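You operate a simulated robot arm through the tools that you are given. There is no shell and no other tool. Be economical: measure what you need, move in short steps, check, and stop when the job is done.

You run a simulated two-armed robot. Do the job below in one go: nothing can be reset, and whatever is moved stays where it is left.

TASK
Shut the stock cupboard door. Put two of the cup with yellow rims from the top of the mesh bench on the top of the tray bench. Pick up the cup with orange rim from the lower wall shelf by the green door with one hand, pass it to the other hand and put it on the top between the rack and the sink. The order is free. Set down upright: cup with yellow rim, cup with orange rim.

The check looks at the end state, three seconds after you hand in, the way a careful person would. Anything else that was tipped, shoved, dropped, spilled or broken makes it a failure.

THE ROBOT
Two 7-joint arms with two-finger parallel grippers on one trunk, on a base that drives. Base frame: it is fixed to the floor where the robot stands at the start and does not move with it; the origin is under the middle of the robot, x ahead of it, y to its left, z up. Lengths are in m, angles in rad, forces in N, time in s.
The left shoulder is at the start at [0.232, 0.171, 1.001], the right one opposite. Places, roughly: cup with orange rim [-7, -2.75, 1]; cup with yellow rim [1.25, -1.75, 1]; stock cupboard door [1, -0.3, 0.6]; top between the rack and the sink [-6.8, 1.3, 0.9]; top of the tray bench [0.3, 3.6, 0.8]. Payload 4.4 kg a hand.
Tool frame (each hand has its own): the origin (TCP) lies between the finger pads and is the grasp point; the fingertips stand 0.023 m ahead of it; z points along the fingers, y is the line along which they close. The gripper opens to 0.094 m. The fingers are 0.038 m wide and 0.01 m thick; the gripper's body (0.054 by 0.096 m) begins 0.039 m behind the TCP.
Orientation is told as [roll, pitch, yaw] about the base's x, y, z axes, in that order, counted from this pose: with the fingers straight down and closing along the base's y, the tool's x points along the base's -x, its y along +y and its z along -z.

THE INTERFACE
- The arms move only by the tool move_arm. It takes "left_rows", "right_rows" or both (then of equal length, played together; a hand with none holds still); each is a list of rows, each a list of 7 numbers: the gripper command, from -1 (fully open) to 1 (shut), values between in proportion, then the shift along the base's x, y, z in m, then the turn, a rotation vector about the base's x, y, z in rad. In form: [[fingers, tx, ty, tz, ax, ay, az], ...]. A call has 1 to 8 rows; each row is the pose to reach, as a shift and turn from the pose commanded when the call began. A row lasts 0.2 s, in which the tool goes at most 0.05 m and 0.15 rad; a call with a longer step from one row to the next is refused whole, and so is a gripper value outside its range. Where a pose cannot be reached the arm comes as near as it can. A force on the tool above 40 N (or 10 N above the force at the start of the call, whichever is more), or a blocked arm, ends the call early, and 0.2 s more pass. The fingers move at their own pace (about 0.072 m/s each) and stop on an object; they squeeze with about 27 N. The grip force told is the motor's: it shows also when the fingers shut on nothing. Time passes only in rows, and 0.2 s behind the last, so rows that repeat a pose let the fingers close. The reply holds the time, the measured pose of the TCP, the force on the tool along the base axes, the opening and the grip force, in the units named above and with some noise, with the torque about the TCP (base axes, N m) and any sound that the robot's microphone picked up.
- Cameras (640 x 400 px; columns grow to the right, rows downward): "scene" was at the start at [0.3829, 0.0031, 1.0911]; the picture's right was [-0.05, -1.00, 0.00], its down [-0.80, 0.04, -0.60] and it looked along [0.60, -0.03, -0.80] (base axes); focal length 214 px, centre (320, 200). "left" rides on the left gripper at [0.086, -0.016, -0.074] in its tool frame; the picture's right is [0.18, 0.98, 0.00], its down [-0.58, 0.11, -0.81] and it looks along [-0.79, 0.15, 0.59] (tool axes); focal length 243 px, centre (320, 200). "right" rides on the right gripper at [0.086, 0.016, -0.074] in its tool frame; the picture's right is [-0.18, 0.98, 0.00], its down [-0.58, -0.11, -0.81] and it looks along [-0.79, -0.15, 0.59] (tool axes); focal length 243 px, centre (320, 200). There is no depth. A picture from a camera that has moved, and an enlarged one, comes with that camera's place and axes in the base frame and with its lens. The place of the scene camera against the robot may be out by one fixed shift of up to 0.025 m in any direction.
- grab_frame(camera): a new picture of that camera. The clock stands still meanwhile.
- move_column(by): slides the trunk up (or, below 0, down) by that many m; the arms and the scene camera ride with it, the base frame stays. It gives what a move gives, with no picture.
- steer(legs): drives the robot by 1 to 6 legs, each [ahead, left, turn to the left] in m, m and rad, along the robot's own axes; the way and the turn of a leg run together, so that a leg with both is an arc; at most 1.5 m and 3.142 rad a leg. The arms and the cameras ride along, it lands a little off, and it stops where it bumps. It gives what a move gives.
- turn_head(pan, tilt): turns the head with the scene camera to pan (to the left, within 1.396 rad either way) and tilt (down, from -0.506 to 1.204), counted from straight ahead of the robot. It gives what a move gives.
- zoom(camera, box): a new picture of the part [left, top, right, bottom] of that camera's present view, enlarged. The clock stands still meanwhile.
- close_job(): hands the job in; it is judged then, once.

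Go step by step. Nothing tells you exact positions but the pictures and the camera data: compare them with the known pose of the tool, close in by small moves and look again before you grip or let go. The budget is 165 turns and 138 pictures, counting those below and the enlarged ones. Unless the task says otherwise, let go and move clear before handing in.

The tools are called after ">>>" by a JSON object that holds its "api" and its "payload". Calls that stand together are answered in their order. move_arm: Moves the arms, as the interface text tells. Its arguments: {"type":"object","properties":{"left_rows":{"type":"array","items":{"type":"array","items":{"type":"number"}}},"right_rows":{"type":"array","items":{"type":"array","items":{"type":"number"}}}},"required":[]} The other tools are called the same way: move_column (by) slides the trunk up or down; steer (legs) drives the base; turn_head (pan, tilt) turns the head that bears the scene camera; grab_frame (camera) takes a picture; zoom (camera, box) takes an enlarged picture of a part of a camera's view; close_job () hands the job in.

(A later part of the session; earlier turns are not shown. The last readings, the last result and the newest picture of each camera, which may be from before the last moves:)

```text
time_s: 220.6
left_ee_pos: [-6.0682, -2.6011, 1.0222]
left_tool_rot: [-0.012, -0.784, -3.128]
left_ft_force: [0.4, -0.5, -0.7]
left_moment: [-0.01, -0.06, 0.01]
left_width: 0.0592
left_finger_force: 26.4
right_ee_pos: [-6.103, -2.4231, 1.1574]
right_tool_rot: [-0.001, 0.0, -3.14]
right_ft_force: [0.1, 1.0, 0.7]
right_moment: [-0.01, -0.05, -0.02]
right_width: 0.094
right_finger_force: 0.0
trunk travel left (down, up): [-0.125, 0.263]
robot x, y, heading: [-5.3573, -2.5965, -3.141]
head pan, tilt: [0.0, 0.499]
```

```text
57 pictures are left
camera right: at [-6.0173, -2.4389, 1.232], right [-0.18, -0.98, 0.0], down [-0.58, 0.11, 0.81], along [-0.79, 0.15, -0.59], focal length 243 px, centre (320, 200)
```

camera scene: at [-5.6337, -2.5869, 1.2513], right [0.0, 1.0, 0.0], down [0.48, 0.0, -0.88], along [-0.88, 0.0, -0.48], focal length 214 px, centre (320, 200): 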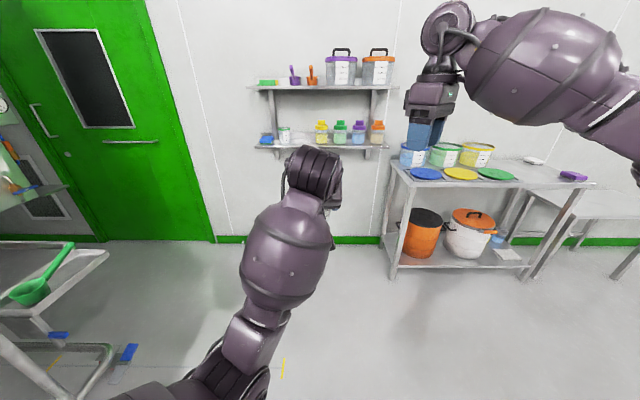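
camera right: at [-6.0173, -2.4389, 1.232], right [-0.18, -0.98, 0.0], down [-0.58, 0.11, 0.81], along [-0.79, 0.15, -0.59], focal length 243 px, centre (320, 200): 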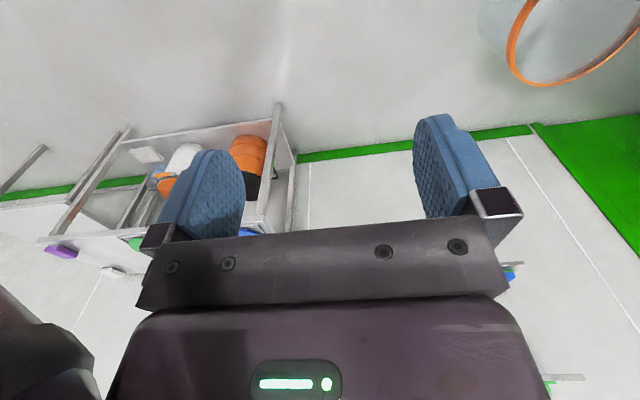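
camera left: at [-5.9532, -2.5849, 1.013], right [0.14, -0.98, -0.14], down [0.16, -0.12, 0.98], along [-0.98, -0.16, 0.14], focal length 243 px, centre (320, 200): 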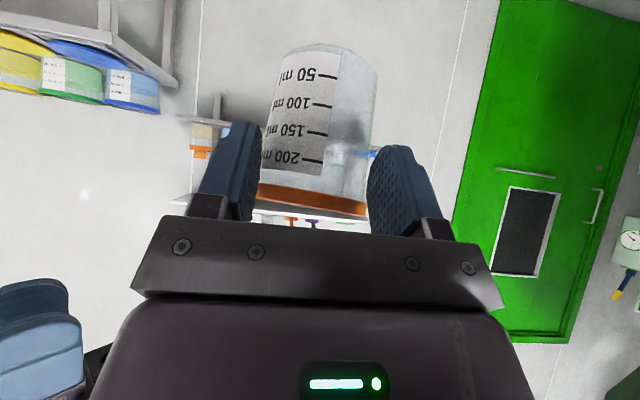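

The grip is creeping only slightly, so I'll go ahead: tilt the right hand and bring it over the rim.

>>> {"api": "move_arm", "payload": {"right_rows": [[-1, 0, -0.03, 0, 0, -0.11, 0], [-1, -0.005, -0.07, 0, 0, -0.22, 0], [-1, -0.01, -0.11, 0, 0, -0.34, 0], [-1, -0.018, -0.15, -0.01, 0, -0.34, 0], [-1, -0.018, -0.178, -0.03, 0, -0.34, 0], [-1, -0.018, -0.178, -0.067, 0, -0.34, 0]]}}

>>> {"api": "grab_frame", "payload": {"camera": "right"}}

>>> {"api": "grab_frame", "payload": {"camera": "left"}}

```text
time_s: 222.0
left_ee_pos: [-6.0683, -2.5996, 1.0199]
left_tool_rot: [-0.011, -0.783, -3.129]
left_ft_force: [-0.6, 0.5, -0.2]
left_moment: [0.0, 0.02, 0.0]
left_width: 0.0594
left_finger_force: 26.6
right_ee_pos: [-6.1215, -2.6001, 1.0885]
right_tool_rot: [0.003, 0.342, -3.139]
right_ft_force: [-0.8, 0.0, -0.3]
right_moment: [-0.03, -0.02, -0.06]
right_width: 0.094
right_finger_force: 0.1
trunk travel left (down, up): [-0.125, 0.263]
robot x, y, heading: [-5.3577, -2.5918, 3.139]
head pan, tilt: [0.0, 0.499]
```

```text
56 pictures are left
camera right: at [-6.0662, -2.6176, 1.1871], right [-0.17, -0.98, -0.06], down [-0.82, 0.11, 0.56], along [-0.55, 0.15, -0.82], focal length 243 px, centre (320, 200)
```

right: 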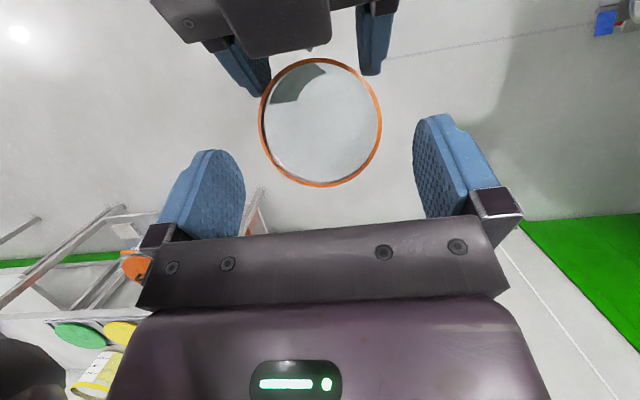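

```text
55 pictures are left
camera left: at [-5.9546, -2.5832, 1.0107], right [0.14, -0.98, -0.14], down [0.16, -0.12, 0.98], along [-0.98, -0.15, 0.14], focal length 243 px, centre (320, 200)
```

left: 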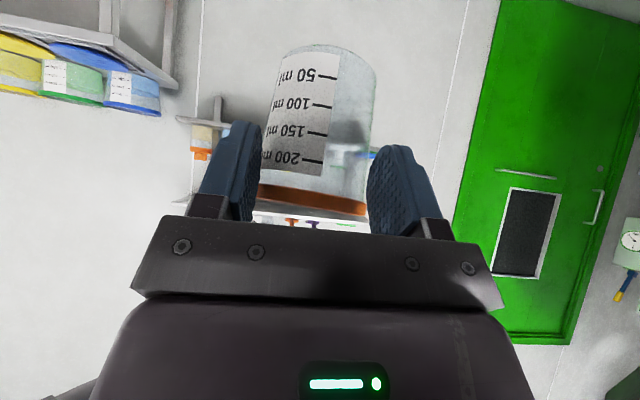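

A clear view: the left fingers hold only the near edge, and the rim (centre about (-6.109, -2.601)) sits between the open right fingers. Lowering onto the rim.

>>> {"api": "move_arm", "payload": {"right_rows": [[-1, 0, -0.0005, -0.015, 0, 0, 0], [-1, 0, -0.0005, -0.03, 0, 0, 0], [-1, 0, -0.0005, -0.042, 0, 0, 0], [-1, 0, -0.0005, -0.052, 0, 0, 0], [-1, 0, -0.0005, -0.052, 0, 0, 0]]}}

>>> {"api": "grab_frame", "payload": {"camera": "right"}}

>>> {"api": "grab_frame", "payload": {"camera": "left"}}

```text
time_s: 223.2
left_ee_pos: [-6.0651, -2.5999, 1.0223]
left_tool_rot: [-0.013, -0.788, -3.129]
left_ft_force: [0.7, -0.4, -0.5]
left_moment: [0.02, 0.01, -0.01]
left_width: 0.0593
left_finger_force: 27.4
right_ee_pos: [-6.1221, -2.6021, 1.0385]
right_tool_rot: [0.001, 0.337, -3.138]
right_ft_force: [-0.3, 0.4, -0.1]
right_moment: [0.02, 0.0, -0.01]
right_width: 0.0941
right_finger_force: 0.0
trunk travel left (down, up): [-0.125, 0.263]
robot x, y, heading: [-5.3555, -2.5945, -3.138]
head pan, tilt: [0.0, 0.499]
```

```text
54 pictures are left
camera right: at [-6.0651, -2.6171, 1.1369], right [-0.17, -0.98, -0.06], down [-0.82, 0.11, 0.57], along [-0.55, 0.15, -0.82], focal length 243 px, centre (320, 200)
```

right: 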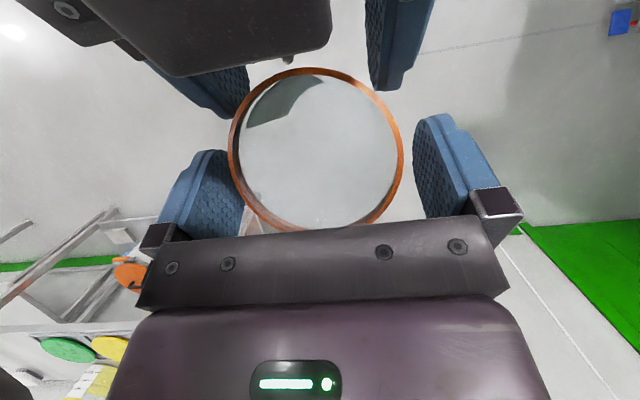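

```text
53 pictures are left
camera left: at [-5.9532, -2.5838, 1.0127], right [0.14, -0.98, -0.14], down [0.16, -0.12, 0.98], along [-0.98, -0.15, 0.14], focal length 243 px, centre (320, 200)
```

left: 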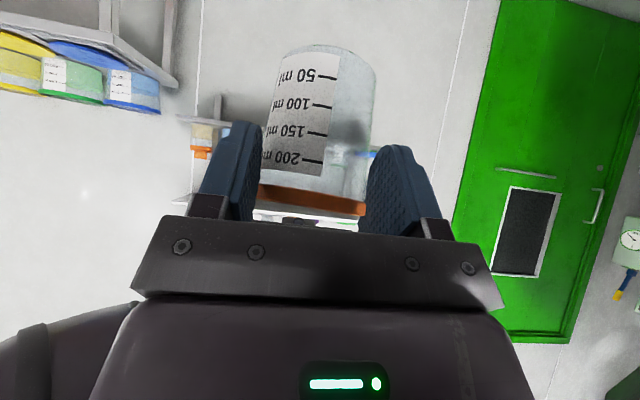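

No contact, and the right pads flank the rim. I'll shift 5 mm nearer the cup's axis and close the right hand while the left still holds.

>>> {"api": "move_arm", "payload": {"right_rows": [[-1, 0.005, 0, -0.002, 0, 0, 0], [-0.6, 0.005, 0, -0.002, 0, 0, 0], [-0.2, 0.005, 0, -0.002, 0, 0, 0], [0.2, 0.005, 0, -0.002, 0, 0, 0], [1, 0.005, 0, -0.002, 0, 0, 0], [1, 0.005, 0, -0.002, 0, 0, 0]]}}

>>> {"api": "grab_frame", "payload": {"camera": "right"}}

>>> {"api": "grab_frame", "payload": {"camera": "left"}}

```text
time_s: 224.6
left_ee_pos: [-6.0663, -2.6007, 1.0209]
left_tool_rot: [-0.011, -0.787, -3.125]
left_ft_force: [1.8, -11.9, -0.4]
left_moment: [0.1, -0.05, 0.25]
left_width: 0.0582
left_finger_force: 26.6
right_ee_pos: [-6.1185, -2.6006, 1.0363]
right_tool_rot: [0.001, 0.337, -3.14]
right_ft_force: [-1.7, 12.2, 0.3]
right_moment: [0.12, 0.07, 0.41]
right_width: 0.0788
right_finger_force: 26.7
trunk travel left (down, up): [-0.125, 0.263]
robot x, y, heading: [-5.3547, -2.5931, -3.142]
head pan, tilt: [0.0, 0.499]
```

```text
52 pictures are left
camera right: at [-6.0605, -2.6168, 1.1346], right [-0.17, -0.98, -0.06], down [-0.82, 0.11, 0.57], along [-0.55, 0.15, -0.82], focal length 243 px, centre (320, 200)
```

right: 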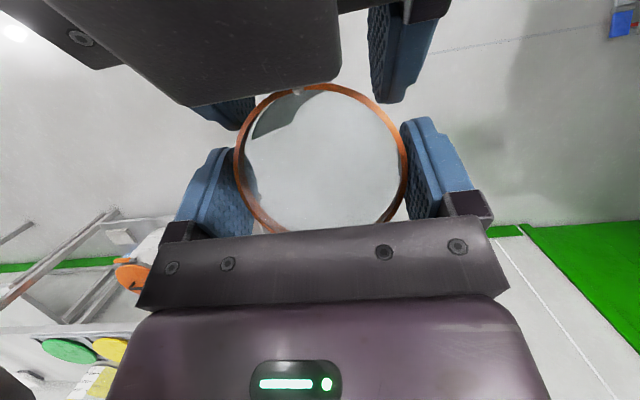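

```text
51 pictures are left
camera left: at [-5.9536, -2.5842, 1.0124], right [0.14, -0.98, -0.14], down [0.16, -0.12, 0.98], along [-0.98, -0.16, 0.14], focal length 243 px, centre (320, 200)
```

left: 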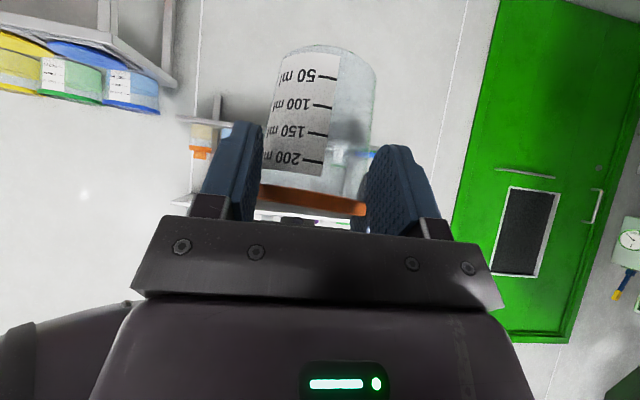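

Both hands now hold the rim (right opening 0.079, good symmetric contact). I'll open the left slightly and withdraw it up and back.

>>> {"api": "move_arm", "payload": {"left_rows": [[-0.45, 0, 0, 0, 0, 0, 0], [-0.45, 0, 0, 0, 0, 0, 0], [-0.45, 0.006, 0, 0.004, 0, 0, 0], [-0.45, 0.015, 0, 0.012, 0, 0, 0], [-0.45, 0.03, 0, 0.025, 0, 0, 0]], "right_rows": [[1, 0, 0, 0, 0, 0, 0], [1, 0, 0, 0, 0, 0, 0], [1, 0, 0, 0, 0, 0, 0], [1, 0, 0, 0, 0, 0, 0], [1, 0, 0, 0, 0, 0, 0]]}}

>>> {"api": "grab_frame", "payload": {"camera": "right"}}

>>> {"api": "grab_frame", "payload": {"camera": "left"}}

```text
time_s: 225.4
left_ee_pos: [-6.0644, -2.6029, 1.0241]
left_tool_rot: [-0.009, -0.785, -3.12]
left_ft_force: [0.0, -1.6, 0.6]
left_moment: [0.08, 0.03, -0.01]
left_width: 0.0594
left_finger_force: 0.0
right_ee_pos: [-6.1145, -2.6032, 1.0371]
right_tool_rot: [0.001, 0.346, -3.131]
right_ft_force: [0.2, 0.4, -0.6]
right_moment: [-0.07, -0.04, 0.02]
right_width: 0.0795
right_finger_force: 27.2
trunk travel left (down, up): [-0.125, 0.263]
robot x, y, heading: [-5.3503, -2.5914, -3.144]
head pan, tilt: [0.0, 0.499]
stopped in row 4 (left hand): the force on the tool passed its limit at 46 N (the readings are from after the stop); the commanded pose is now the measured one
```

```text
50 pictures are left
camera right: at [-6.0582, -2.6187, 1.1365], right [-0.16, -0.98, -0.06], down [-0.82, 0.1, 0.56], along [-0.55, 0.14, -0.83], focal length 243 px, centre (320, 200)
```

right: 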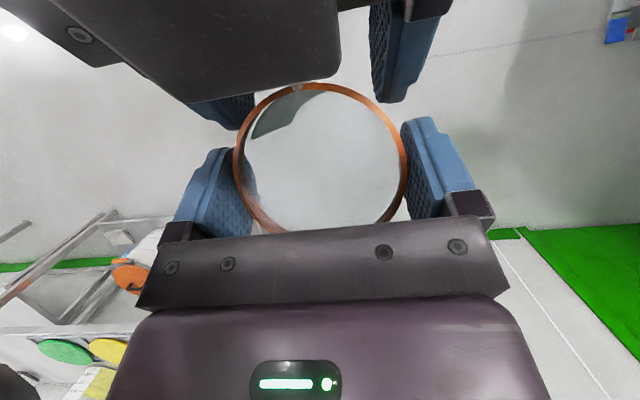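

```text
49 pictures are left
camera left: at [-5.9506, -2.5855, 1.0141], right [0.14, -0.98, -0.14], down [0.16, -0.11, 0.98], along [-0.98, -0.16, 0.14], focal length 243 px, centre (320, 200)
```

left: 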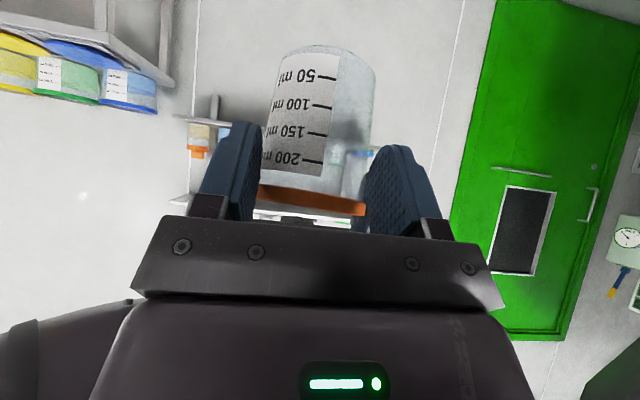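

The right fingers had closed on the left fingertips rather than the cup: 0.079 is the left opening plus two finger thicknesses. I'll re-grip with the left, open the right, raise it 6 mm to pass over the left tips, and close on the rim itself.

>>> {"api": "move_arm", "payload": {"left_rows": [[1, 0, 0, 0, 0, 0, 0], [1, 0, 0, 0, 0, 0, 0], [1, 0, 0, 0, 0, 0, 0], [1, 0, 0, 0, 0, 0, 0], [1, 0, 0, 0, 0, 0, 0], [1, 0, 0, 0, 0, 0, 0]], "right_rows": [[1, 0, 0, 0, 0, 0, 0], [1, 0, 0, 0, 0, 0, 0], [-0.9, 0, 0, 0, 0, 0, 0], [-0.9, 0, 0, 0, 0, 0, 0], [-0.9, -0.006, 0.001, 0.006, 0, 0, 0], [-0.9, -0.006, 0.001, 0.006, 0, 0, 0]]}}

>>> {"api": "grab_frame", "payload": {"camera": "right"}}

>>> {"api": "grab_frame", "payload": {"camera": "left"}}

```text
time_s: 226.8
left_ee_pos: [-6.0636, -2.6021, 1.023]
left_tool_rot: [-0.009, -0.785, -3.12]
left_ft_force: [0.1, -0.4, -0.1]
left_moment: [0.0, -0.01, 0.03]
left_width: 0.0588
left_finger_force: 27.1
right_ee_pos: [-6.1207, -2.6013, 1.0432]
right_tool_rot: [0.001, 0.346, -3.131]
right_ft_force: [-0.4, 0.6, 0.1]
right_moment: [0.02, 0.03, 0.01]
right_width: 0.0893
right_finger_force: 0.0
trunk travel left (down, up): [-0.125, 0.263]
robot x, y, heading: [-5.3546, -2.592, -3.141]
head pan, tilt: [0.0, 0.499]
```

```text
48 pictures are left
camera right: at [-6.0645, -2.6167, 1.1421], right [-0.16, -0.98, -0.06], down [-0.82, 0.1, 0.56], along [-0.55, 0.14, -0.83], focal length 243 px, centre (320, 200)
```

right: 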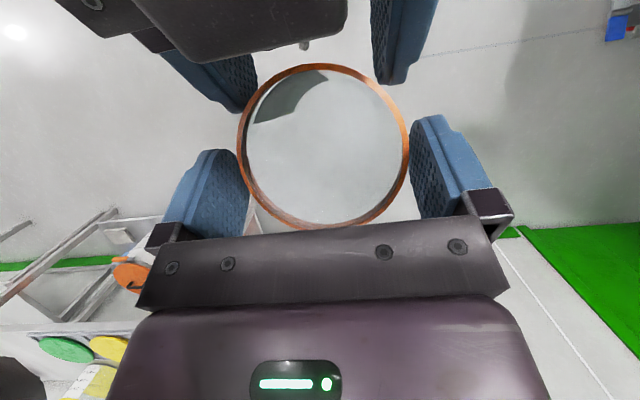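

```text
47 pictures are left
camera left: at [-5.9507, -2.5853, 1.0139], right [0.14, -0.98, -0.14], down [0.16, -0.11, 0.98], along [-0.98, -0.16, 0.14], focal length 243 px, centre (320, 200)
```

left: 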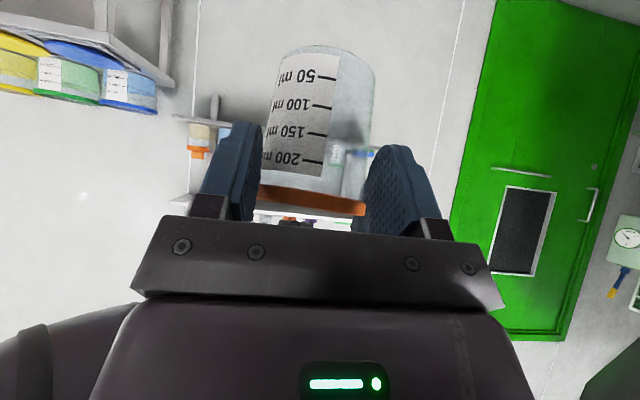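

The right fingers flank the rim clear of the left tips. Closing; I expect about 0.073 m.

>>> {"api": "move_arm", "payload": {"right_rows": [[-0.6, 0, 0, 0, 0, 0, 0], [-0.3, 0, 0, 0, 0, 0, 0], [0.3, 0, 0, 0, 0, 0, 0], [1, 0, 0, 0, 0, 0, 0], [1, 0, 0, 0, 0, 0, 0]]}}

>>> {"api": "grab_frame", "payload": {"camera": "right"}}

```text
time_s: 228.0
left_ee_pos: [-6.0633, -2.6018, 1.0233]
left_tool_rot: [-0.009, -0.786, -3.121]
left_ft_force: [4.9, 10.7, -0.9]
left_moment: [-0.18, 0.01, -0.27]
left_width: 0.0588
left_finger_force: 27.1
right_ee_pos: [-6.119, -2.6025, 1.0431]
right_tool_rot: [0.001, 0.346, -3.132]
right_ft_force: [-6.0, -10.6, -0.2]
right_moment: [-0.04, 0.1, -0.29]
right_width: 0.074
right_finger_force: 27.0
trunk travel left (down, up): [-0.125, 0.263]
robot x, y, heading: [-5.3509, -2.5919, -3.141]
head pan, tilt: [0.0, 0.499]
```

```text
46 pictures are left
camera right: at [-6.0642, -2.6172, 1.1423], right [-0.16, -0.98, -0.06], down [-0.82, 0.1, 0.56], along [-0.55, 0.14, -0.83], focal length 243 px, centre (320, 200)
```

right: 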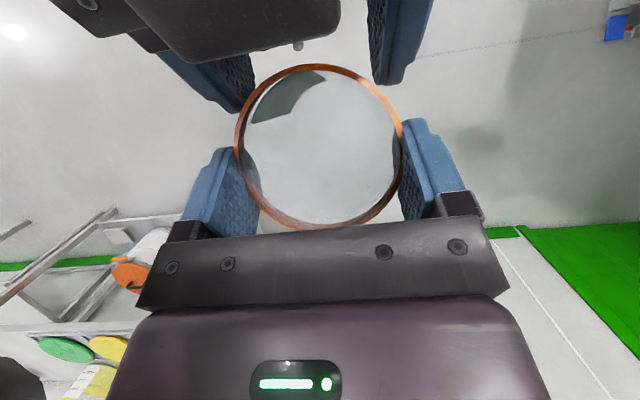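

0.074 m: the right hand holds the rim itself. Now I'll open the left and check that its fingers move freely.

>>> {"api": "move_arm", "payload": {"left_rows": [[0.2, 0, 0, 0, 0, 0, 0], [-0.45, 0, 0, 0, 0, 0, 0], [-0.5, 0, 0, 0, 0, 0, 0]]}}

>>> {"api": "grab_frame", "payload": {"camera": "right"}}

```text
time_s: 228.8
left_ee_pos: [-6.0647, -2.6034, 1.0226]
left_tool_rot: [-0.01, -0.785, -3.12]
left_ft_force: [0.3, 0.6, -0.2]
left_moment: [0.01, -0.01, -0.01]
left_width: 0.0703
left_finger_force: 0.1
right_ee_pos: [-6.1205, -2.6011, 1.0437]
right_tool_rot: [0.002, 0.346, -3.132]
right_ft_force: [-0.2, -0.1, 0.6]
right_moment: [0.02, 0.02, 0.01]
right_width: 0.0738
right_finger_force: 27.5
trunk travel left (down, up): [-0.125, 0.263]
robot x, y, heading: [-5.3531, -2.5944, -3.14]
head pan, tilt: [0.0, 0.499]
```

```text
45 pictures are left
camera right: at [-6.0644, -2.6166, 1.1421], right [-0.16, -0.98, -0.06], down [-0.82, 0.1, 0.56], along [-0.55, 0.14, -0.83], focal length 243 px, centre (320, 200)
```

right: 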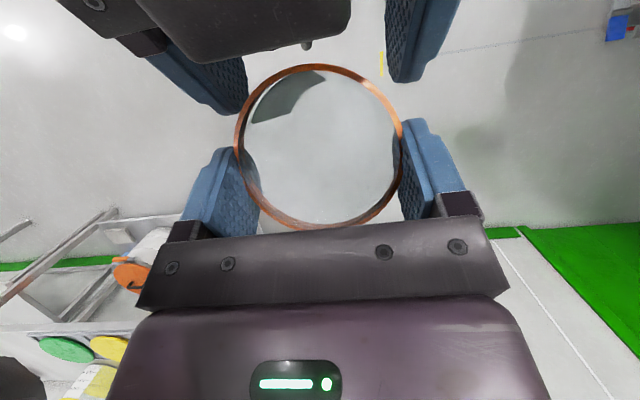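

The pass worked: the right hand alone holds the cup with no load on the left. Withdrawing the left hand straight back and untilting it.

>>> {"api": "move_arm", "payload": {"left_rows": [[-0.5, 0.03, 0, 0, 0, 0, 0], [-0.5, 0.07, 0, 0, 0, 0, 0], [-0.5, 0.11, -0.01, 0, 0, 0, 0], [-0.7, 0.14, -0.04, 0, 0, -0.13, 0], [-1, 0.15, -0.08, 0, 0, -0.26, 0], [-1, 0.15, -0.12, 0.0, 0, -0.39, 0], [-1, 0.15, -0.15, 0.0, 0, -0.52, 0], [-1, 0.15, -0.18, 0.0, 0, -0.65, 0]]}}

>>> {"api": "grab_frame", "payload": {"camera": "right"}}

>>> {"api": "grab_frame", "payload": {"camera": "scene"}}

```text
time_s: 229.8
left_ee_pos: [-5.9745, -2.6911, 1.0055]
left_tool_rot: [0.198, -0.78, 3.137]
left_ft_force: [-0.5, 1.4, -0.3]
left_moment: [-0.02, -0.03, 0.0]
left_width: 0.08
left_finger_force: 0.1
left hand out of reach, approached as far as the arm can: row 4
right_ee_pos: [-6.1201, -2.6022, 1.0422]
right_tool_rot: [0.002, 0.348, -3.128]
right_ft_force: [0.6, 0.0, -0.2]
right_moment: [0.0, -0.01, 0.03]
right_width: 0.0734
right_finger_force: 27.2
trunk travel left (down, up): [-0.125, 0.263]
robot x, y, heading: [-5.3567, -2.5975, -3.142]
head pan, tilt: [0.0, 0.499]
stopped in row 4 (left hand): the arm was blocked; the commanded pose is now the measured one
```

```text
44 pictures are left
camera right: at [-6.0647, -2.6178, 1.1413], right [-0.16, -0.98, -0.06], down [-0.82, 0.1, 0.56], along [-0.55, 0.14, -0.83], focal length 243 px, centre (320, 200)
```

right: 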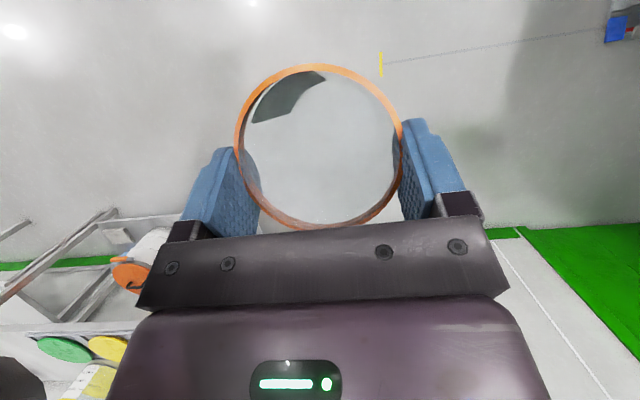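

```text
43 pictures are left
camera scene: at [-5.6337, -2.5869, 1.2514], right [0.0, 1.0, 0.0], down [0.48, 0.0, -0.88], along [-0.88, 0.0, -0.48], focal length 214 px, centre (320, 200)
```

scene: 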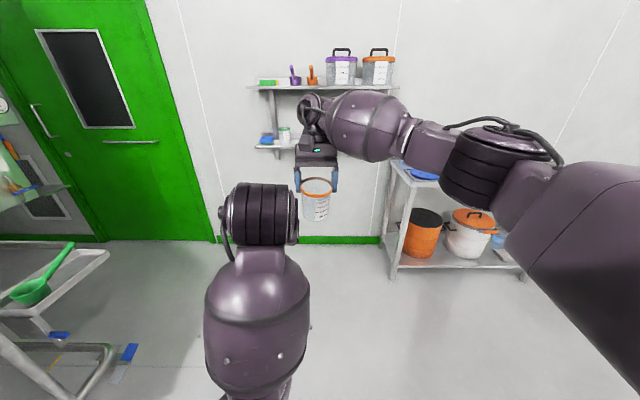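

The right hand holds the cup securely. The left arm is cramped close in, so I'll swing it out to the left and untilt it.

>>> {"api": "move_arm", "payload": {"left_rows": [[-1, -0.02, -0.04, 0.02, 0, 0, 0], [-1, -0.04, -0.08, 0.03, 0, -0.13, 0], [-1, -0.04, -0.12, 0.04, 0, -0.26, 0], [-1, -0.04, -0.14, 0.04, 0, -0.39, 0], [-1, -0.03, -0.15, 0.04, 0, -0.52, 0], [-1, -0.02, -0.15, 0.04, 0, -0.65, 0], [-1, -0.01, -0.15, 0.04, 0, -0.78, 0]]}}

>>> {"api": "turn_head", "payload": {"pan": -1.1, "tilt": 0.3}}

>>> {"api": "grab_frame", "payload": {"camera": "scene"}}

```text
time_s: 230.5
left_ee_pos: [-6.0146, -2.7524, 1.0905]
left_tool_rot: [0.52, -0.716, 2.848]
left_ft_force: [-0.2, -0.7, 0.2]
left_moment: [0.03, 0.01, -0.02]
left_width: 0.094
left_finger_force: 0.0
right_ee_pos: [-6.1198, -2.6029, 1.0451]
right_tool_rot: [0.003, 0.346, -3.13]
right_ft_force: [0.0, -0.5, -0.4]
right_moment: [0.0, 0.0, -0.03]
right_width: 0.0738
right_finger_force: 26.7
trunk travel left (down, up): [-0.125, 0.263]
robot x, y, heading: [-5.354, -2.593, -3.139]
head pan, tilt: [0.0, 0.499]
stopped in row 3 (left hand): the arm was blocked; the commanded pose is now the measured one
```

```text
time_s: 231.8
left_ee_pos: [-6.0151, -2.7512, 1.0917]
left_tool_rot: [0.522, -0.716, 2.848]
left_ft_force: [0.8, 0.4, -0.2]
left_moment: [0.03, -0.01, -0.04]
left_width: 0.0939
left_finger_force: 0.1
right_ee_pos: [-6.1207, -2.6016, 1.0438]
right_tool_rot: [0.001, 0.348, -3.133]
right_ft_force: [0.7, -0.3, -0.1]
right_moment: [0.04, 0.0, 0.01]
right_width: 0.0738
right_finger_force: 27.2
trunk travel left (down, up): [-0.125, 0.263]
robot x, y, heading: [-5.3567, -2.5921, -3.139]
head pan, tilt: [-1.1, 0.3]
```

```text
42 pictures are left
camera scene: at [-5.5847, -2.5038, 1.27], right [0.89, 0.46, 0.0], down [0.13, -0.26, -0.96], along [-0.44, 0.85, -0.3], focal length 214 px, centre (320, 200)
```

scene: 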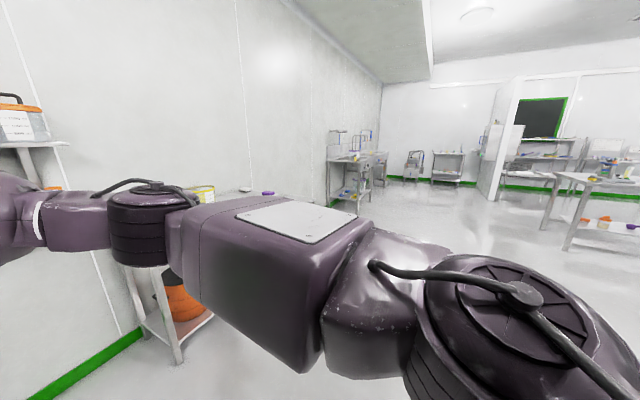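

The cup is safe in the right hand. The destination is along the same wall at y≈1.3, so I'll strafe right and look at it.

>>> {"api": "steer", "payload": {"legs": [[-0.15, -0.5, 0], [0, -1.4, 0], [0, -1.3, 0]]}}

>>> {"api": "turn_head", "payload": {"pan": -0.35, "tilt": 0.3}}

>>> {"api": "grab_frame", "payload": {"camera": "scene"}}

>>> {"api": "grab_frame", "payload": {"camera": "right"}}

```text
time_s: 260.3
left_ee_pos: [-5.8212, 0.5115, 1.09]
left_tool_rot: [0.522, -0.716, 2.805]
left_ft_force: [0.5, -0.1, -0.4]
left_moment: [0.0, 0.01, 0.01]
left_width: 0.0939
left_finger_force: 0.1
right_ee_pos: [-5.9214, 0.664, 1.0431]
right_tool_rot: [0.003, 0.348, 3.11]
right_ft_force: [-0.1, -0.1, 0.6]
right_moment: [0.01, 0.01, 0.02]
right_width: 0.0735
right_finger_force: 26.8
trunk travel left (down, up): [-0.125, 0.263]
robot x, y, heading: [-5.1549, 0.6437, 3.106]
head pan, tilt: [-1.1, 0.3]
```

```text
time_s: 261.4
left_ee_pos: [-5.823, 0.5115, 1.0909]
left_tool_rot: [0.523, -0.716, 2.806]
left_ft_force: [0.7, 0.2, -0.7]
left_moment: [-0.03, 0.01, 0.02]
left_width: 0.0942
left_finger_force: 0.0
right_ee_pos: [-5.9202, 0.6641, 1.043]
right_tool_rot: [0.002, 0.347, 3.111]
right_ft_force: [-0.1, 0.4, -0.2]
right_moment: [0.03, 0.01, -0.02]
right_width: 0.0737
right_finger_force: 26.8
trunk travel left (down, up): [-0.125, 0.263]
robot x, y, heading: [-5.1525, 0.6451, 3.102]
head pan, tilt: [-0.351, 0.3]
```

```text
41 pictures are left
camera scene: at [-5.4289, 0.692, 1.27], right [0.38, 0.92, 0.0], down [0.27, -0.11, -0.96], along [-0.88, 0.36, -0.3], focal length 214 px, centre (320, 200)
```

scene: 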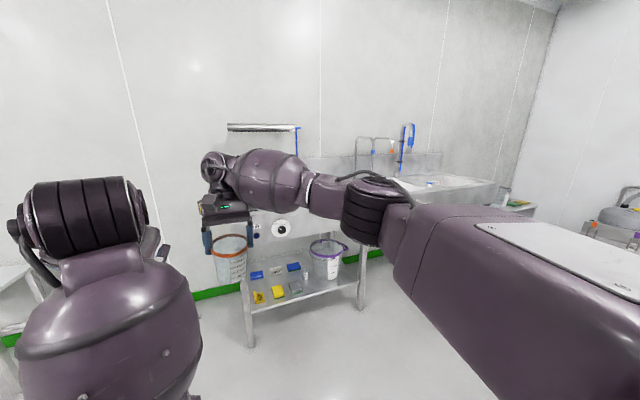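

```text
40 pictures are left
camera right: at [-5.8655, 0.6465, 1.142], right [-0.2, -0.98, -0.06], down [-0.82, 0.13, 0.56], along [-0.54, 0.16, -0.83], focal length 243 px, centre (320, 200)
```

right: 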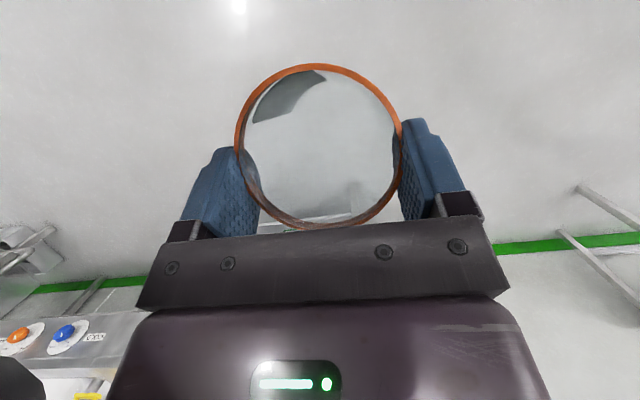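

>>> {"api": "steer", "payload": {"legs": [[0, -0.3, 0.035]]}}

>>> {"api": "move_column", "payload": {"by": 0.2}}

>>> {"api": "turn_head", "payload": {"pan": -0.2, "tilt": 0.45}}

>>> {"api": "grab_frame", "payload": {"camera": "scene"}}

```text
time_s: 264.6
left_ee_pos: [-5.8094, 0.7828, 1.0916]
left_tool_rot: [0.521, -0.715, 2.843]
left_ft_force: [-0.6, 0.6, -0.2]
left_moment: [0.0, 0.0, 0.02]
left_width: 0.0939
left_finger_force: 0.0
right_ee_pos: [-5.9148, 0.9329, 1.0414]
right_tool_rot: [0.002, 0.347, -3.135]
right_ft_force: [0.4, -0.6, -0.4]
right_moment: [0.0, -0.04, -0.02]
right_width: 0.0737
right_finger_force: 26.9
trunk travel left (down, up): [-0.125, 0.263]
robot x, y, heading: [-5.1497, 0.9428, 3.137]
head pan, tilt: [-0.351, 0.3]
```

```text
time_s: 266.7
left_ee_pos: [-5.8159, 0.749, 1.3099]
left_tool_rot: [0.6, -0.738, 2.85]
left_ft_force: [-0.9, 0.8, -0.1]
left_moment: [0.02, 0.03, -0.02]
left_width: 0.0938
left_finger_force: 0.0
right_ee_pos: [-5.8424, 0.9329, 1.4221]
right_tool_rot: [-0.003, 0.076, -3.135]
right_ft_force: [-0.4, 0.3, 0.3]
right_moment: [-0.01, -0.02, 0.0]
right_width: 0.074
right_finger_force: 26.7
trunk travel left (down, up): [-0.325, 0.063]
robot x, y, heading: [-5.1508, 0.9402, 3.139]
head pan, tilt: [-0.351, 0.3]
```

```text
time_s: 267.4
left_ee_pos: [-5.8153, 0.7488, 1.3087]
left_tool_rot: [0.604, -0.734, 2.846]
left_ft_force: [0.1, 0.0, 0.5]
left_moment: [-0.02, 0.04, 0.0]
left_width: 0.0941
left_finger_force: 0.0
right_ee_pos: [-5.8399, 0.9334, 1.422]
right_tool_rot: [-0.003, 0.075, -3.136]
right_ft_force: [0.4, 0.5, -0.5]
right_moment: [0.01, 0.0, 0.0]
right_width: 0.0736
right_finger_force: 27.4
trunk travel left (down, up): [-0.325, 0.063]
robot x, y, heading: [-5.15, 0.941, 3.137]
head pan, tilt: [-0.201, 0.45]
```

```text
39 pictures are left
camera scene: at [-5.2814, 0.9648, 1.4756], right [0.2, 0.98, 0.0], down [0.43, -0.09, -0.9], along [-0.88, 0.18, -0.43], focal length 214 px, centre (320, 200)
```

scene: 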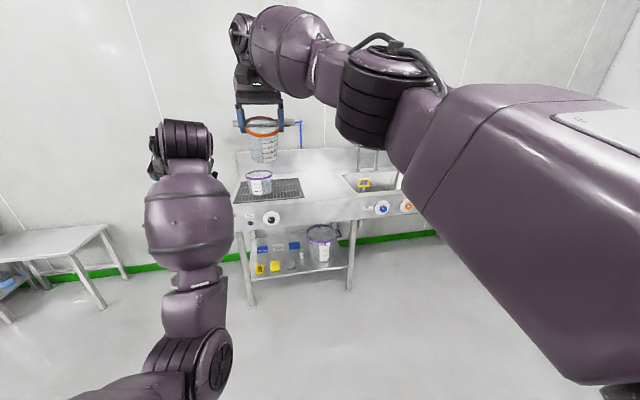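

>>> {"api": "zoom", "payload": {"camera": "scene", "box": [220, 110, 440, 250]}}

```text
2.86 times, centred on (330, 180) of scene
camera zoom: at [-5.2814, 0.9648, 1.4756], right [0.2, 0.98, 0.0], down [0.43, -0.09, -0.9], along [-0.88, 0.18, -0.43], focal length 613 px, centre (291, 257)
```

zoom: 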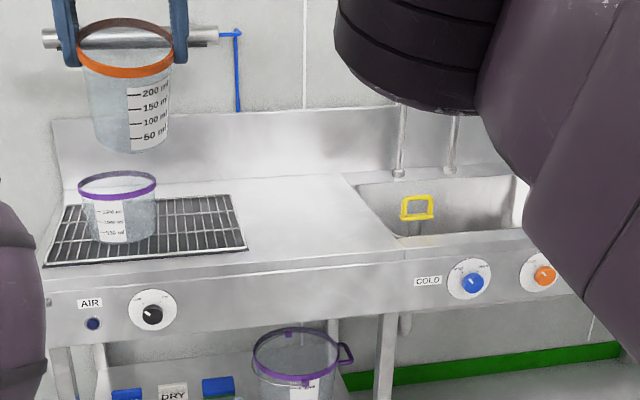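

The spot is clear: the steel top between the drying rack (y<1.12) and the sink (y>1.48), from x≈-6.45 to -6.93. I'll bring the trunk back down and move the left hand up and out of the way first.

>>> {"api": "move_column", "payload": {"by": -0.2}}

>>> {"api": "move_arm", "payload": {"left_rows": [[-1, 0.0, -0.03, 0.03, 0, 0, 0], [-1, 0.02, -0.06, 0.05, 0, 0, 0], [-1, 0.05, -0.09, 0.07, 0, 0, 0], [-1, 0.08, -0.12, 0.09, 0, 0, 0], [-1, 0.11, -0.14, 0.1, 0, 0, 0]]}}

>>> {"api": "turn_head", "payload": {"pan": 0, "tilt": 0.5}}

>>> {"api": "grab_frame", "payload": {"camera": "scene"}}

```text
time_s: 269.6
left_ee_pos: [-5.8079, 0.785, 1.0925]
left_tool_rot: [0.524, -0.719, 2.843]
left_ft_force: [0.0, 0.1, 0.0]
left_moment: [0.02, -0.04, -0.01]
left_width: 0.0938
left_finger_force: 0.1
right_ee_pos: [-5.8377, 0.933, 1.2248]
right_tool_rot: [-0.002, 0.069, -3.135]
right_ft_force: [0.4, 0.5, -0.3]
right_moment: [-0.02, -0.02, 0.0]
right_width: 0.0736
right_finger_force: 27.3
trunk travel left (down, up): [-0.125, 0.263]
robot x, y, heading: [-5.1498, 0.9392, 3.141]
head pan, tilt: [-0.201, 0.45]
```

```text
time_s: 270.3
left_ee_pos: [-5.7761, 0.7852, 1.1874]
left_tool_rot: [0.841, -0.737, 2.513]
left_ft_force: [0.2, -0.2, 0.2]
left_moment: [0.03, 0.0, 0.03]
left_width: 0.094
left_finger_force: 0.1
right_ee_pos: [-5.839, 0.9318, 1.2244]
right_tool_rot: [-0.003, 0.072, -3.135]
right_ft_force: [0.5, -0.6, -0.1]
right_moment: [0.01, 0.04, -0.03]
right_width: 0.0736
right_finger_force: 26.9
trunk travel left (down, up): [-0.125, 0.263]
robot x, y, heading: [-5.1461, 0.937, 3.135]
head pan, tilt: [-0.201, 0.45]
stopped in row 3 (left hand): the arm was blocked; the commanded pose is now the measured one
```

```text
time_s: 271.0
left_ee_pos: [-5.7767, 0.7832, 1.1846]
left_tool_rot: [0.837, -0.736, 2.517]
left_ft_force: [0.4, 0.2, 0.1]
left_moment: [-0.02, -0.02, -0.01]
left_width: 0.0938
left_finger_force: 0.0
right_ee_pos: [-5.8397, 0.9327, 1.2227]
right_tool_rot: [-0.003, 0.074, -3.134]
right_ft_force: [0.3, 0.2, -0.4]
right_moment: [0.01, -0.01, 0.02]
right_width: 0.0737
right_finger_force: 27.0
trunk travel left (down, up): [-0.125, 0.263]
robot x, y, heading: [-5.1522, 0.9385, 3.14]
head pan, tilt: [0.0, 0.499]
```

```text
37 pictures are left
camera scene: at [-5.4274, 0.9468, 1.2516], right [0.0, 1.0, 0.0], down [0.48, 0.0, -0.88], along [-0.88, 0.0, -0.48], focal length 214 px, centre (320, 200)
```

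scene: 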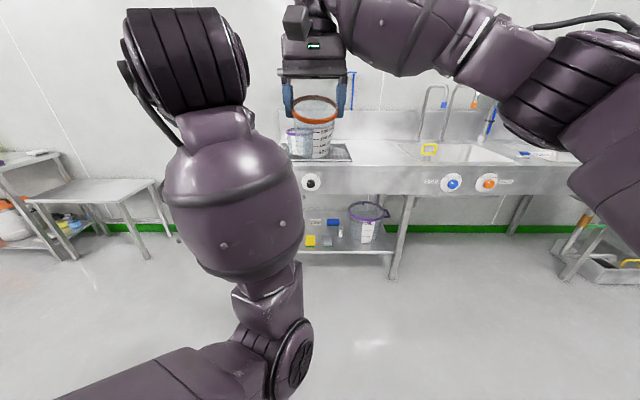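

The left hand can stay where it is, high enough to clear the rack and its cup. I'll drive in so the right hand is over the clear strip, then re-tilt it to bring the cup upright.

>>> {"api": "steer", "payload": {"legs": [[0.4, -0.32, 0], [0.33, 0, 0]]}}

>>> {"api": "move_arm", "payload": {"right_rows": [[1, -0.02, 0.02, -0.02, 0, -0.09, 0], [1, -0.04, 0.03, -0.04, 0, -0.18, 0], [1, -0.06, 0.04, -0.06, 0, -0.273, 0], [1, -0.06, 0.04, -0.08, 0, -0.273, 0]]}}

>>> {"api": "grab_frame", "payload": {"camera": "scene"}}

>>> {"api": "grab_frame", "payload": {"camera": "right"}}

```text
time_s: 276.2
left_ee_pos: [-6.5125, 1.1129, 1.186]
left_tool_rot: [0.839, -0.735, 2.512]
left_ft_force: [0.0, -0.8, -0.1]
left_moment: [-0.01, 0.0, 0.02]
left_width: 0.094
left_finger_force: 0.1
right_ee_pos: [-6.5755, 1.262, 1.2228]
right_tool_rot: [-0.002, 0.075, -3.138]
right_ft_force: [0.3, -0.1, -0.3]
right_moment: [0.03, 0.0, 0.04]
right_width: 0.0739
right_finger_force: 27.2
trunk travel left (down, up): [-0.125, 0.263]
robot x, y, heading: [-5.8813, 1.2655, 3.138]
head pan, tilt: [0.0, 0.499]
```

```text
time_s: 277.2
left_ee_pos: [-6.5135, 1.1136, 1.1854]
left_tool_rot: [0.84, -0.735, 2.512]
left_ft_force: [0.0, -0.7, 0.2]
left_moment: [0.0, 0.02, 0.02]
left_width: 0.0939
left_finger_force: 0.0
right_ee_pos: [-6.6364, 1.3032, 1.1411]
right_tool_rot: [0.0, 0.35, -3.138]
right_ft_force: [0.2, 0.8, -0.1]
right_moment: [0.0, -0.02, -0.01]
right_width: 0.0738
right_finger_force: 27.1
trunk travel left (down, up): [-0.125, 0.263]
robot x, y, heading: [-5.8831, 1.2673, 3.139]
head pan, tilt: [0.0, 0.499]
```

```text
36 pictures are left
camera scene: at [-6.1626, 1.2753, 1.2513], right [0.01, 1.0, 0.0], down [0.48, 0.0, -0.88], along [-0.88, 0.01, -0.48], focal length 214 px, centre (320, 200)
```

scene: 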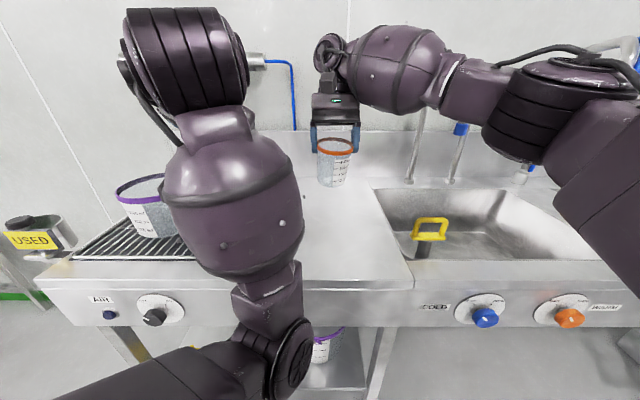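

```text
35 pictures are left
camera right: at [-6.5815, 1.2873, 1.2417], right [-0.17, -0.98, -0.06], down [-0.82, 0.11, 0.56], along [-0.54, 0.15, -0.83], focal length 243 px, centre (320, 200)
```

right: 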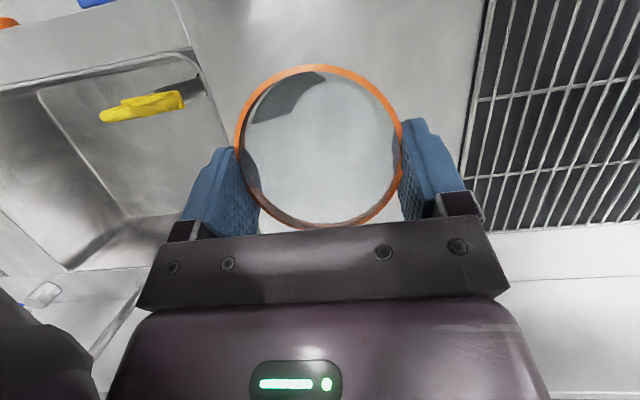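

The cup is centred between the rack (y=1.12) and the sink (y=1.48). Lowering toward the steel top.

>>> {"api": "move_arm", "payload": {"right_rows": [[1, -0.01, -0.002, -0.03, 0, 0, 0], [1, -0.02, -0.002, -0.06, 0, 0, 0], [1, -0.025, -0.002, -0.09, 0, 0, 0], [1, -0.025, -0.002, -0.11, 0, 0, 0], [1, -0.025, -0.002, -0.11, 0, 0, 0]]}}

>>> {"api": "zoom", "payload": {"camera": "scene", "box": [260, 90, 420, 210]}}

```text
time_s: 278.4
left_ee_pos: [-6.5128, 1.1134, 1.1858]
left_tool_rot: [0.838, -0.737, 2.511]
left_ft_force: [-0.4, 0.3, -0.7]
left_moment: [-0.01, 0.0, -0.03]
left_width: 0.0942
left_finger_force: 0.1
right_ee_pos: [-6.6598, 1.3015, 1.0347]
right_tool_rot: [0.0, 0.346, -3.138]
right_ft_force: [0.2, -0.8, -1.1]
right_moment: [-0.02, -0.01, 0.03]
right_width: 0.0735
right_finger_force: 27.3
trunk travel left (down, up): [-0.125, 0.263]
robot x, y, heading: [-5.8848, 1.2704, 3.133]
head pan, tilt: [0.0, 0.499]
```

```text
3.33 times, centred on (340, 150) of scene
camera zoom: at [-6.1615, 1.275, 1.2519], right [0.01, 1.0, 0.0], down [0.48, 0.0, -0.88], along [-0.88, 0.01, -0.48], focal length 715 px, centre (253, 367)
```

zoom: 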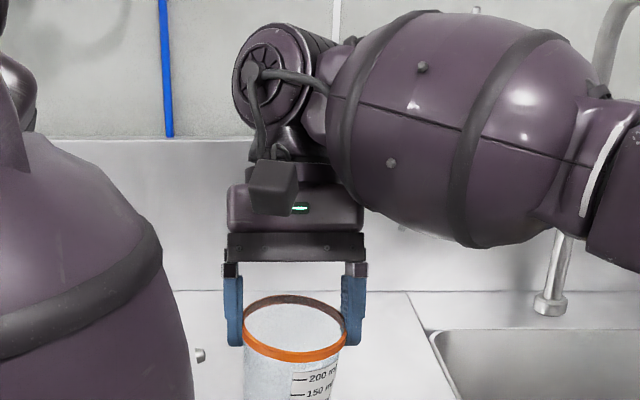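

Still above the surface. Lowering slowly until contact.

>>> {"api": "move_arm", "payload": {"right_rows": [[1, 0, 0, -0.008, 0, 0, 0], [1, 0, 0, -0.016, 0, 0, 0], [1, 0, 0, -0.024, 0, 0, 0], [1, 0, 0, -0.03, 0, 0, 0], [1, 0, 0, -0.03, 0, 0, 0]]}}

>>> {"api": "zoom", "payload": {"camera": "scene", "box": [260, 110, 440, 250]}}

```text
time_s: 279.6
left_ee_pos: [-6.5123, 1.1131, 1.1875]
left_tool_rot: [0.84, -0.736, 2.514]
left_ft_force: [-0.8, -0.1, 0.2]
left_moment: [0.0, -0.02, 0.0]
left_width: 0.0939
left_finger_force: 0.1
right_ee_pos: [-6.6598, 1.3004, 1.0042]
right_tool_rot: [0.001, 0.349, -3.138]
right_ft_force: [-0.5, -0.9, -0.5]
right_moment: [0.02, 0.01, -0.01]
right_width: 0.0736
right_finger_force: 26.8
trunk travel left (down, up): [-0.125, 0.263]
robot x, y, heading: [-5.887, 1.2624, 3.134]
head pan, tilt: [0.0, 0.499]
```

```text
2.86 times, centred on (350, 180) of scene
camera zoom: at [-6.1618, 1.275, 1.2517], right [0.01, 1.0, 0.0], down [0.48, 0.0, -0.88], along [-0.88, 0.01, -0.48], focal length 613 px, centre (234, 257)
```

zoom: 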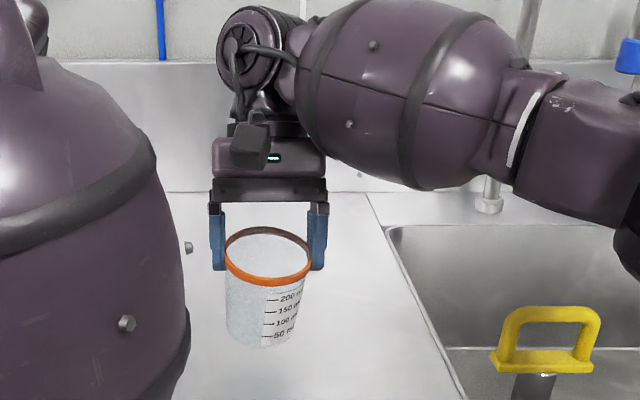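

>>> {"api": "move_arm", "payload": {"right_rows": [[1, 0, 0, -0.006, 0, 0, 0], [1, 0, 0, -0.012, 0, 0, 0], [1, 0, 0, -0.018, 0, 0, 0], [1, 0, 0, -0.024, 0, 0, 0], [1, 0, 0, -0.024, 0, 0, 0]]}}

>>> {"api": "zoom", "payload": {"camera": "scene", "box": [260, 110, 440, 250]}}

```text
time_s: 280.8
left_ee_pos: [-6.5125, 1.1127, 1.1857]
left_tool_rot: [0.841, -0.736, 2.513]
left_ft_force: [0.1, -0.6, 0.6]
left_moment: [-0.02, -0.04, 0.0]
left_width: 0.0937
left_finger_force: 0.1
right_ee_pos: [-6.6599, 1.3015, 0.9792]
right_tool_rot: [0.001, 0.35, -3.138]
right_ft_force: [0.4, 0.0, -0.4]
right_moment: [-0.02, -0.01, -0.01]
right_width: 0.0738
right_finger_force: 27.2
trunk travel left (down, up): [-0.125, 0.263]
robot x, y, heading: [-5.8855, 1.2645, 3.14]
head pan, tilt: [0.0, 0.499]
```

```text
2.86 times, centred on (350, 180) of scene
camera zoom: at [-6.1618, 1.275, 1.2517], right [0.01, 1.0, 0.0], down [0.48, 0.0, -0.88], along [-0.88, 0.01, -0.48], focal length 613 px, centre (234, 257)
```

zoom: 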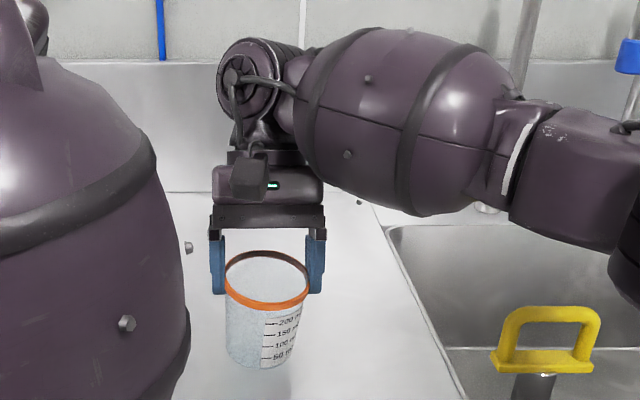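

>>> {"api": "move_arm", "payload": {"right_rows": [[1, 0, 0, -0.005, 0, 0, 0], [1, 0, 0, -0.01, 0, 0, 0], [1, 0, 0, -0.015, 0, 0, 0], [1, 0, 0, -0.02, 0, 0, 0], [1, 0, 0, -0.025, 0, 0, 0], [1, 0, 0, -0.025, 0, 0, 0]]}}

>>> {"api": "zoom", "payload": {"camera": "scene", "box": [260, 110, 440, 250]}}

```text
time_s: 282.2
left_ee_pos: [-6.5104, 1.1121, 1.1868]
left_tool_rot: [0.842, -0.737, 2.511]
left_ft_force: [-0.2, 0.2, -0.2]
left_moment: [0.01, 0.01, 0.0]
left_width: 0.0941
left_finger_force: 0.0
right_ee_pos: [-6.6583, 1.3008, 0.9551]
right_tool_rot: [0.001, 0.347, -3.136]
right_ft_force: [-5.6, -1.4, 25.7]
right_moment: [0.08, -0.17, 0.01]
right_width: 0.0736
right_finger_force: 26.6
trunk travel left (down, up): [-0.125, 0.263]
robot x, y, heading: [-5.8772, 1.2655, 3.135]
head pan, tilt: [0.0, 0.499]
```

```text
2.86 times, centred on (350, 180) of scene
camera zoom: at [-6.1599, 1.2748, 1.2523], right [0.01, 1.0, 0.0], down [0.48, 0.0, -0.88], along [-0.88, 0.01, -0.48], focal length 613 px, centre (234, 257)
```

zoom: 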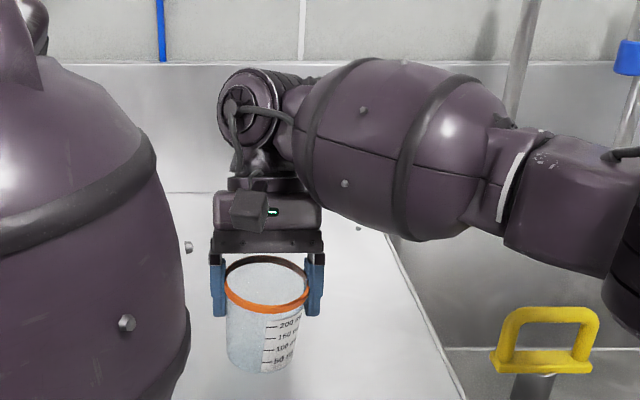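

Contact at 26 N; the cup is on the steel. Easing off, opening gradually and checking.

>>> {"api": "move_arm", "payload": {"right_rows": [[1, 0, 0, 0.002, 0, 0, 0], [0.4, 0, 0, 0.002, 0, 0, 0], [-0.3, 0, 0, 0.002, 0, 0, 0], [-1, 0, 0, 0.002, 0, 0, 0], [-1, 0, 0, 0.002, 0, 0, 0]]}}

>>> {"api": "grab_frame", "payload": {"camera": "right"}}

>>> {"api": "zoom", "payload": {"camera": "scene", "box": [260, 110, 440, 250]}}

```text
time_s: 283.4
left_ee_pos: [-6.5123, 1.1133, 1.1854]
left_tool_rot: [0.84, -0.739, 2.513]
left_ft_force: [0.3, -0.7, -0.2]
left_moment: [0.01, 0.04, 0.02]
left_width: 0.0939
left_finger_force: 0.0
right_ee_pos: [-6.661, 1.3009, 0.9543]
right_tool_rot: [-0.003, 0.349, -3.139]
right_ft_force: [-0.3, -0.3, 1.0]
right_moment: [0.0, 0.0, -0.03]
right_width: 0.0939
right_finger_force: 0.1
trunk travel left (down, up): [-0.125, 0.263]
robot x, y, heading: [-5.8834, 1.2676, 3.134]
head pan, tilt: [0.0, 0.499]
```

```text
30 pictures are left
camera right: at [-6.6046, 1.2854, 1.0541], right [-0.17, -0.98, -0.06], down [-0.82, 0.11, 0.56], along [-0.54, 0.15, -0.83], focal length 243 px, centre (320, 200)
```

right: 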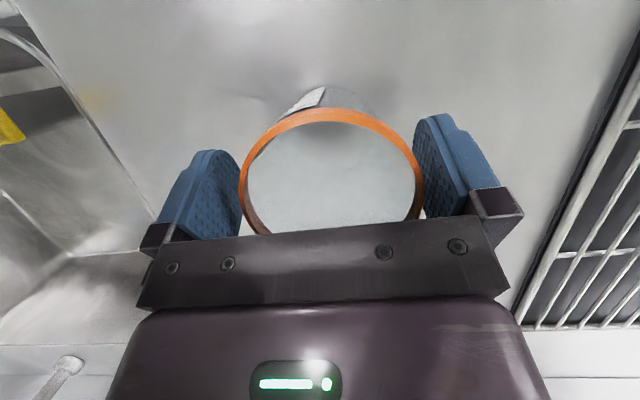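

```text
2.86 times, centred on (350, 180) of scene
camera zoom: at [-6.1619, 1.275, 1.2515], right [0.01, 1.0, 0.0], down [0.48, 0.0, -0.88], along [-0.88, 0.01, -0.48], focal length 613 px, centre (234, 257)
```

zoom: 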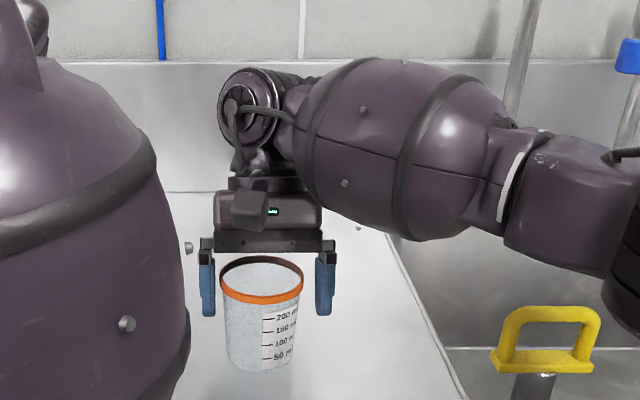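

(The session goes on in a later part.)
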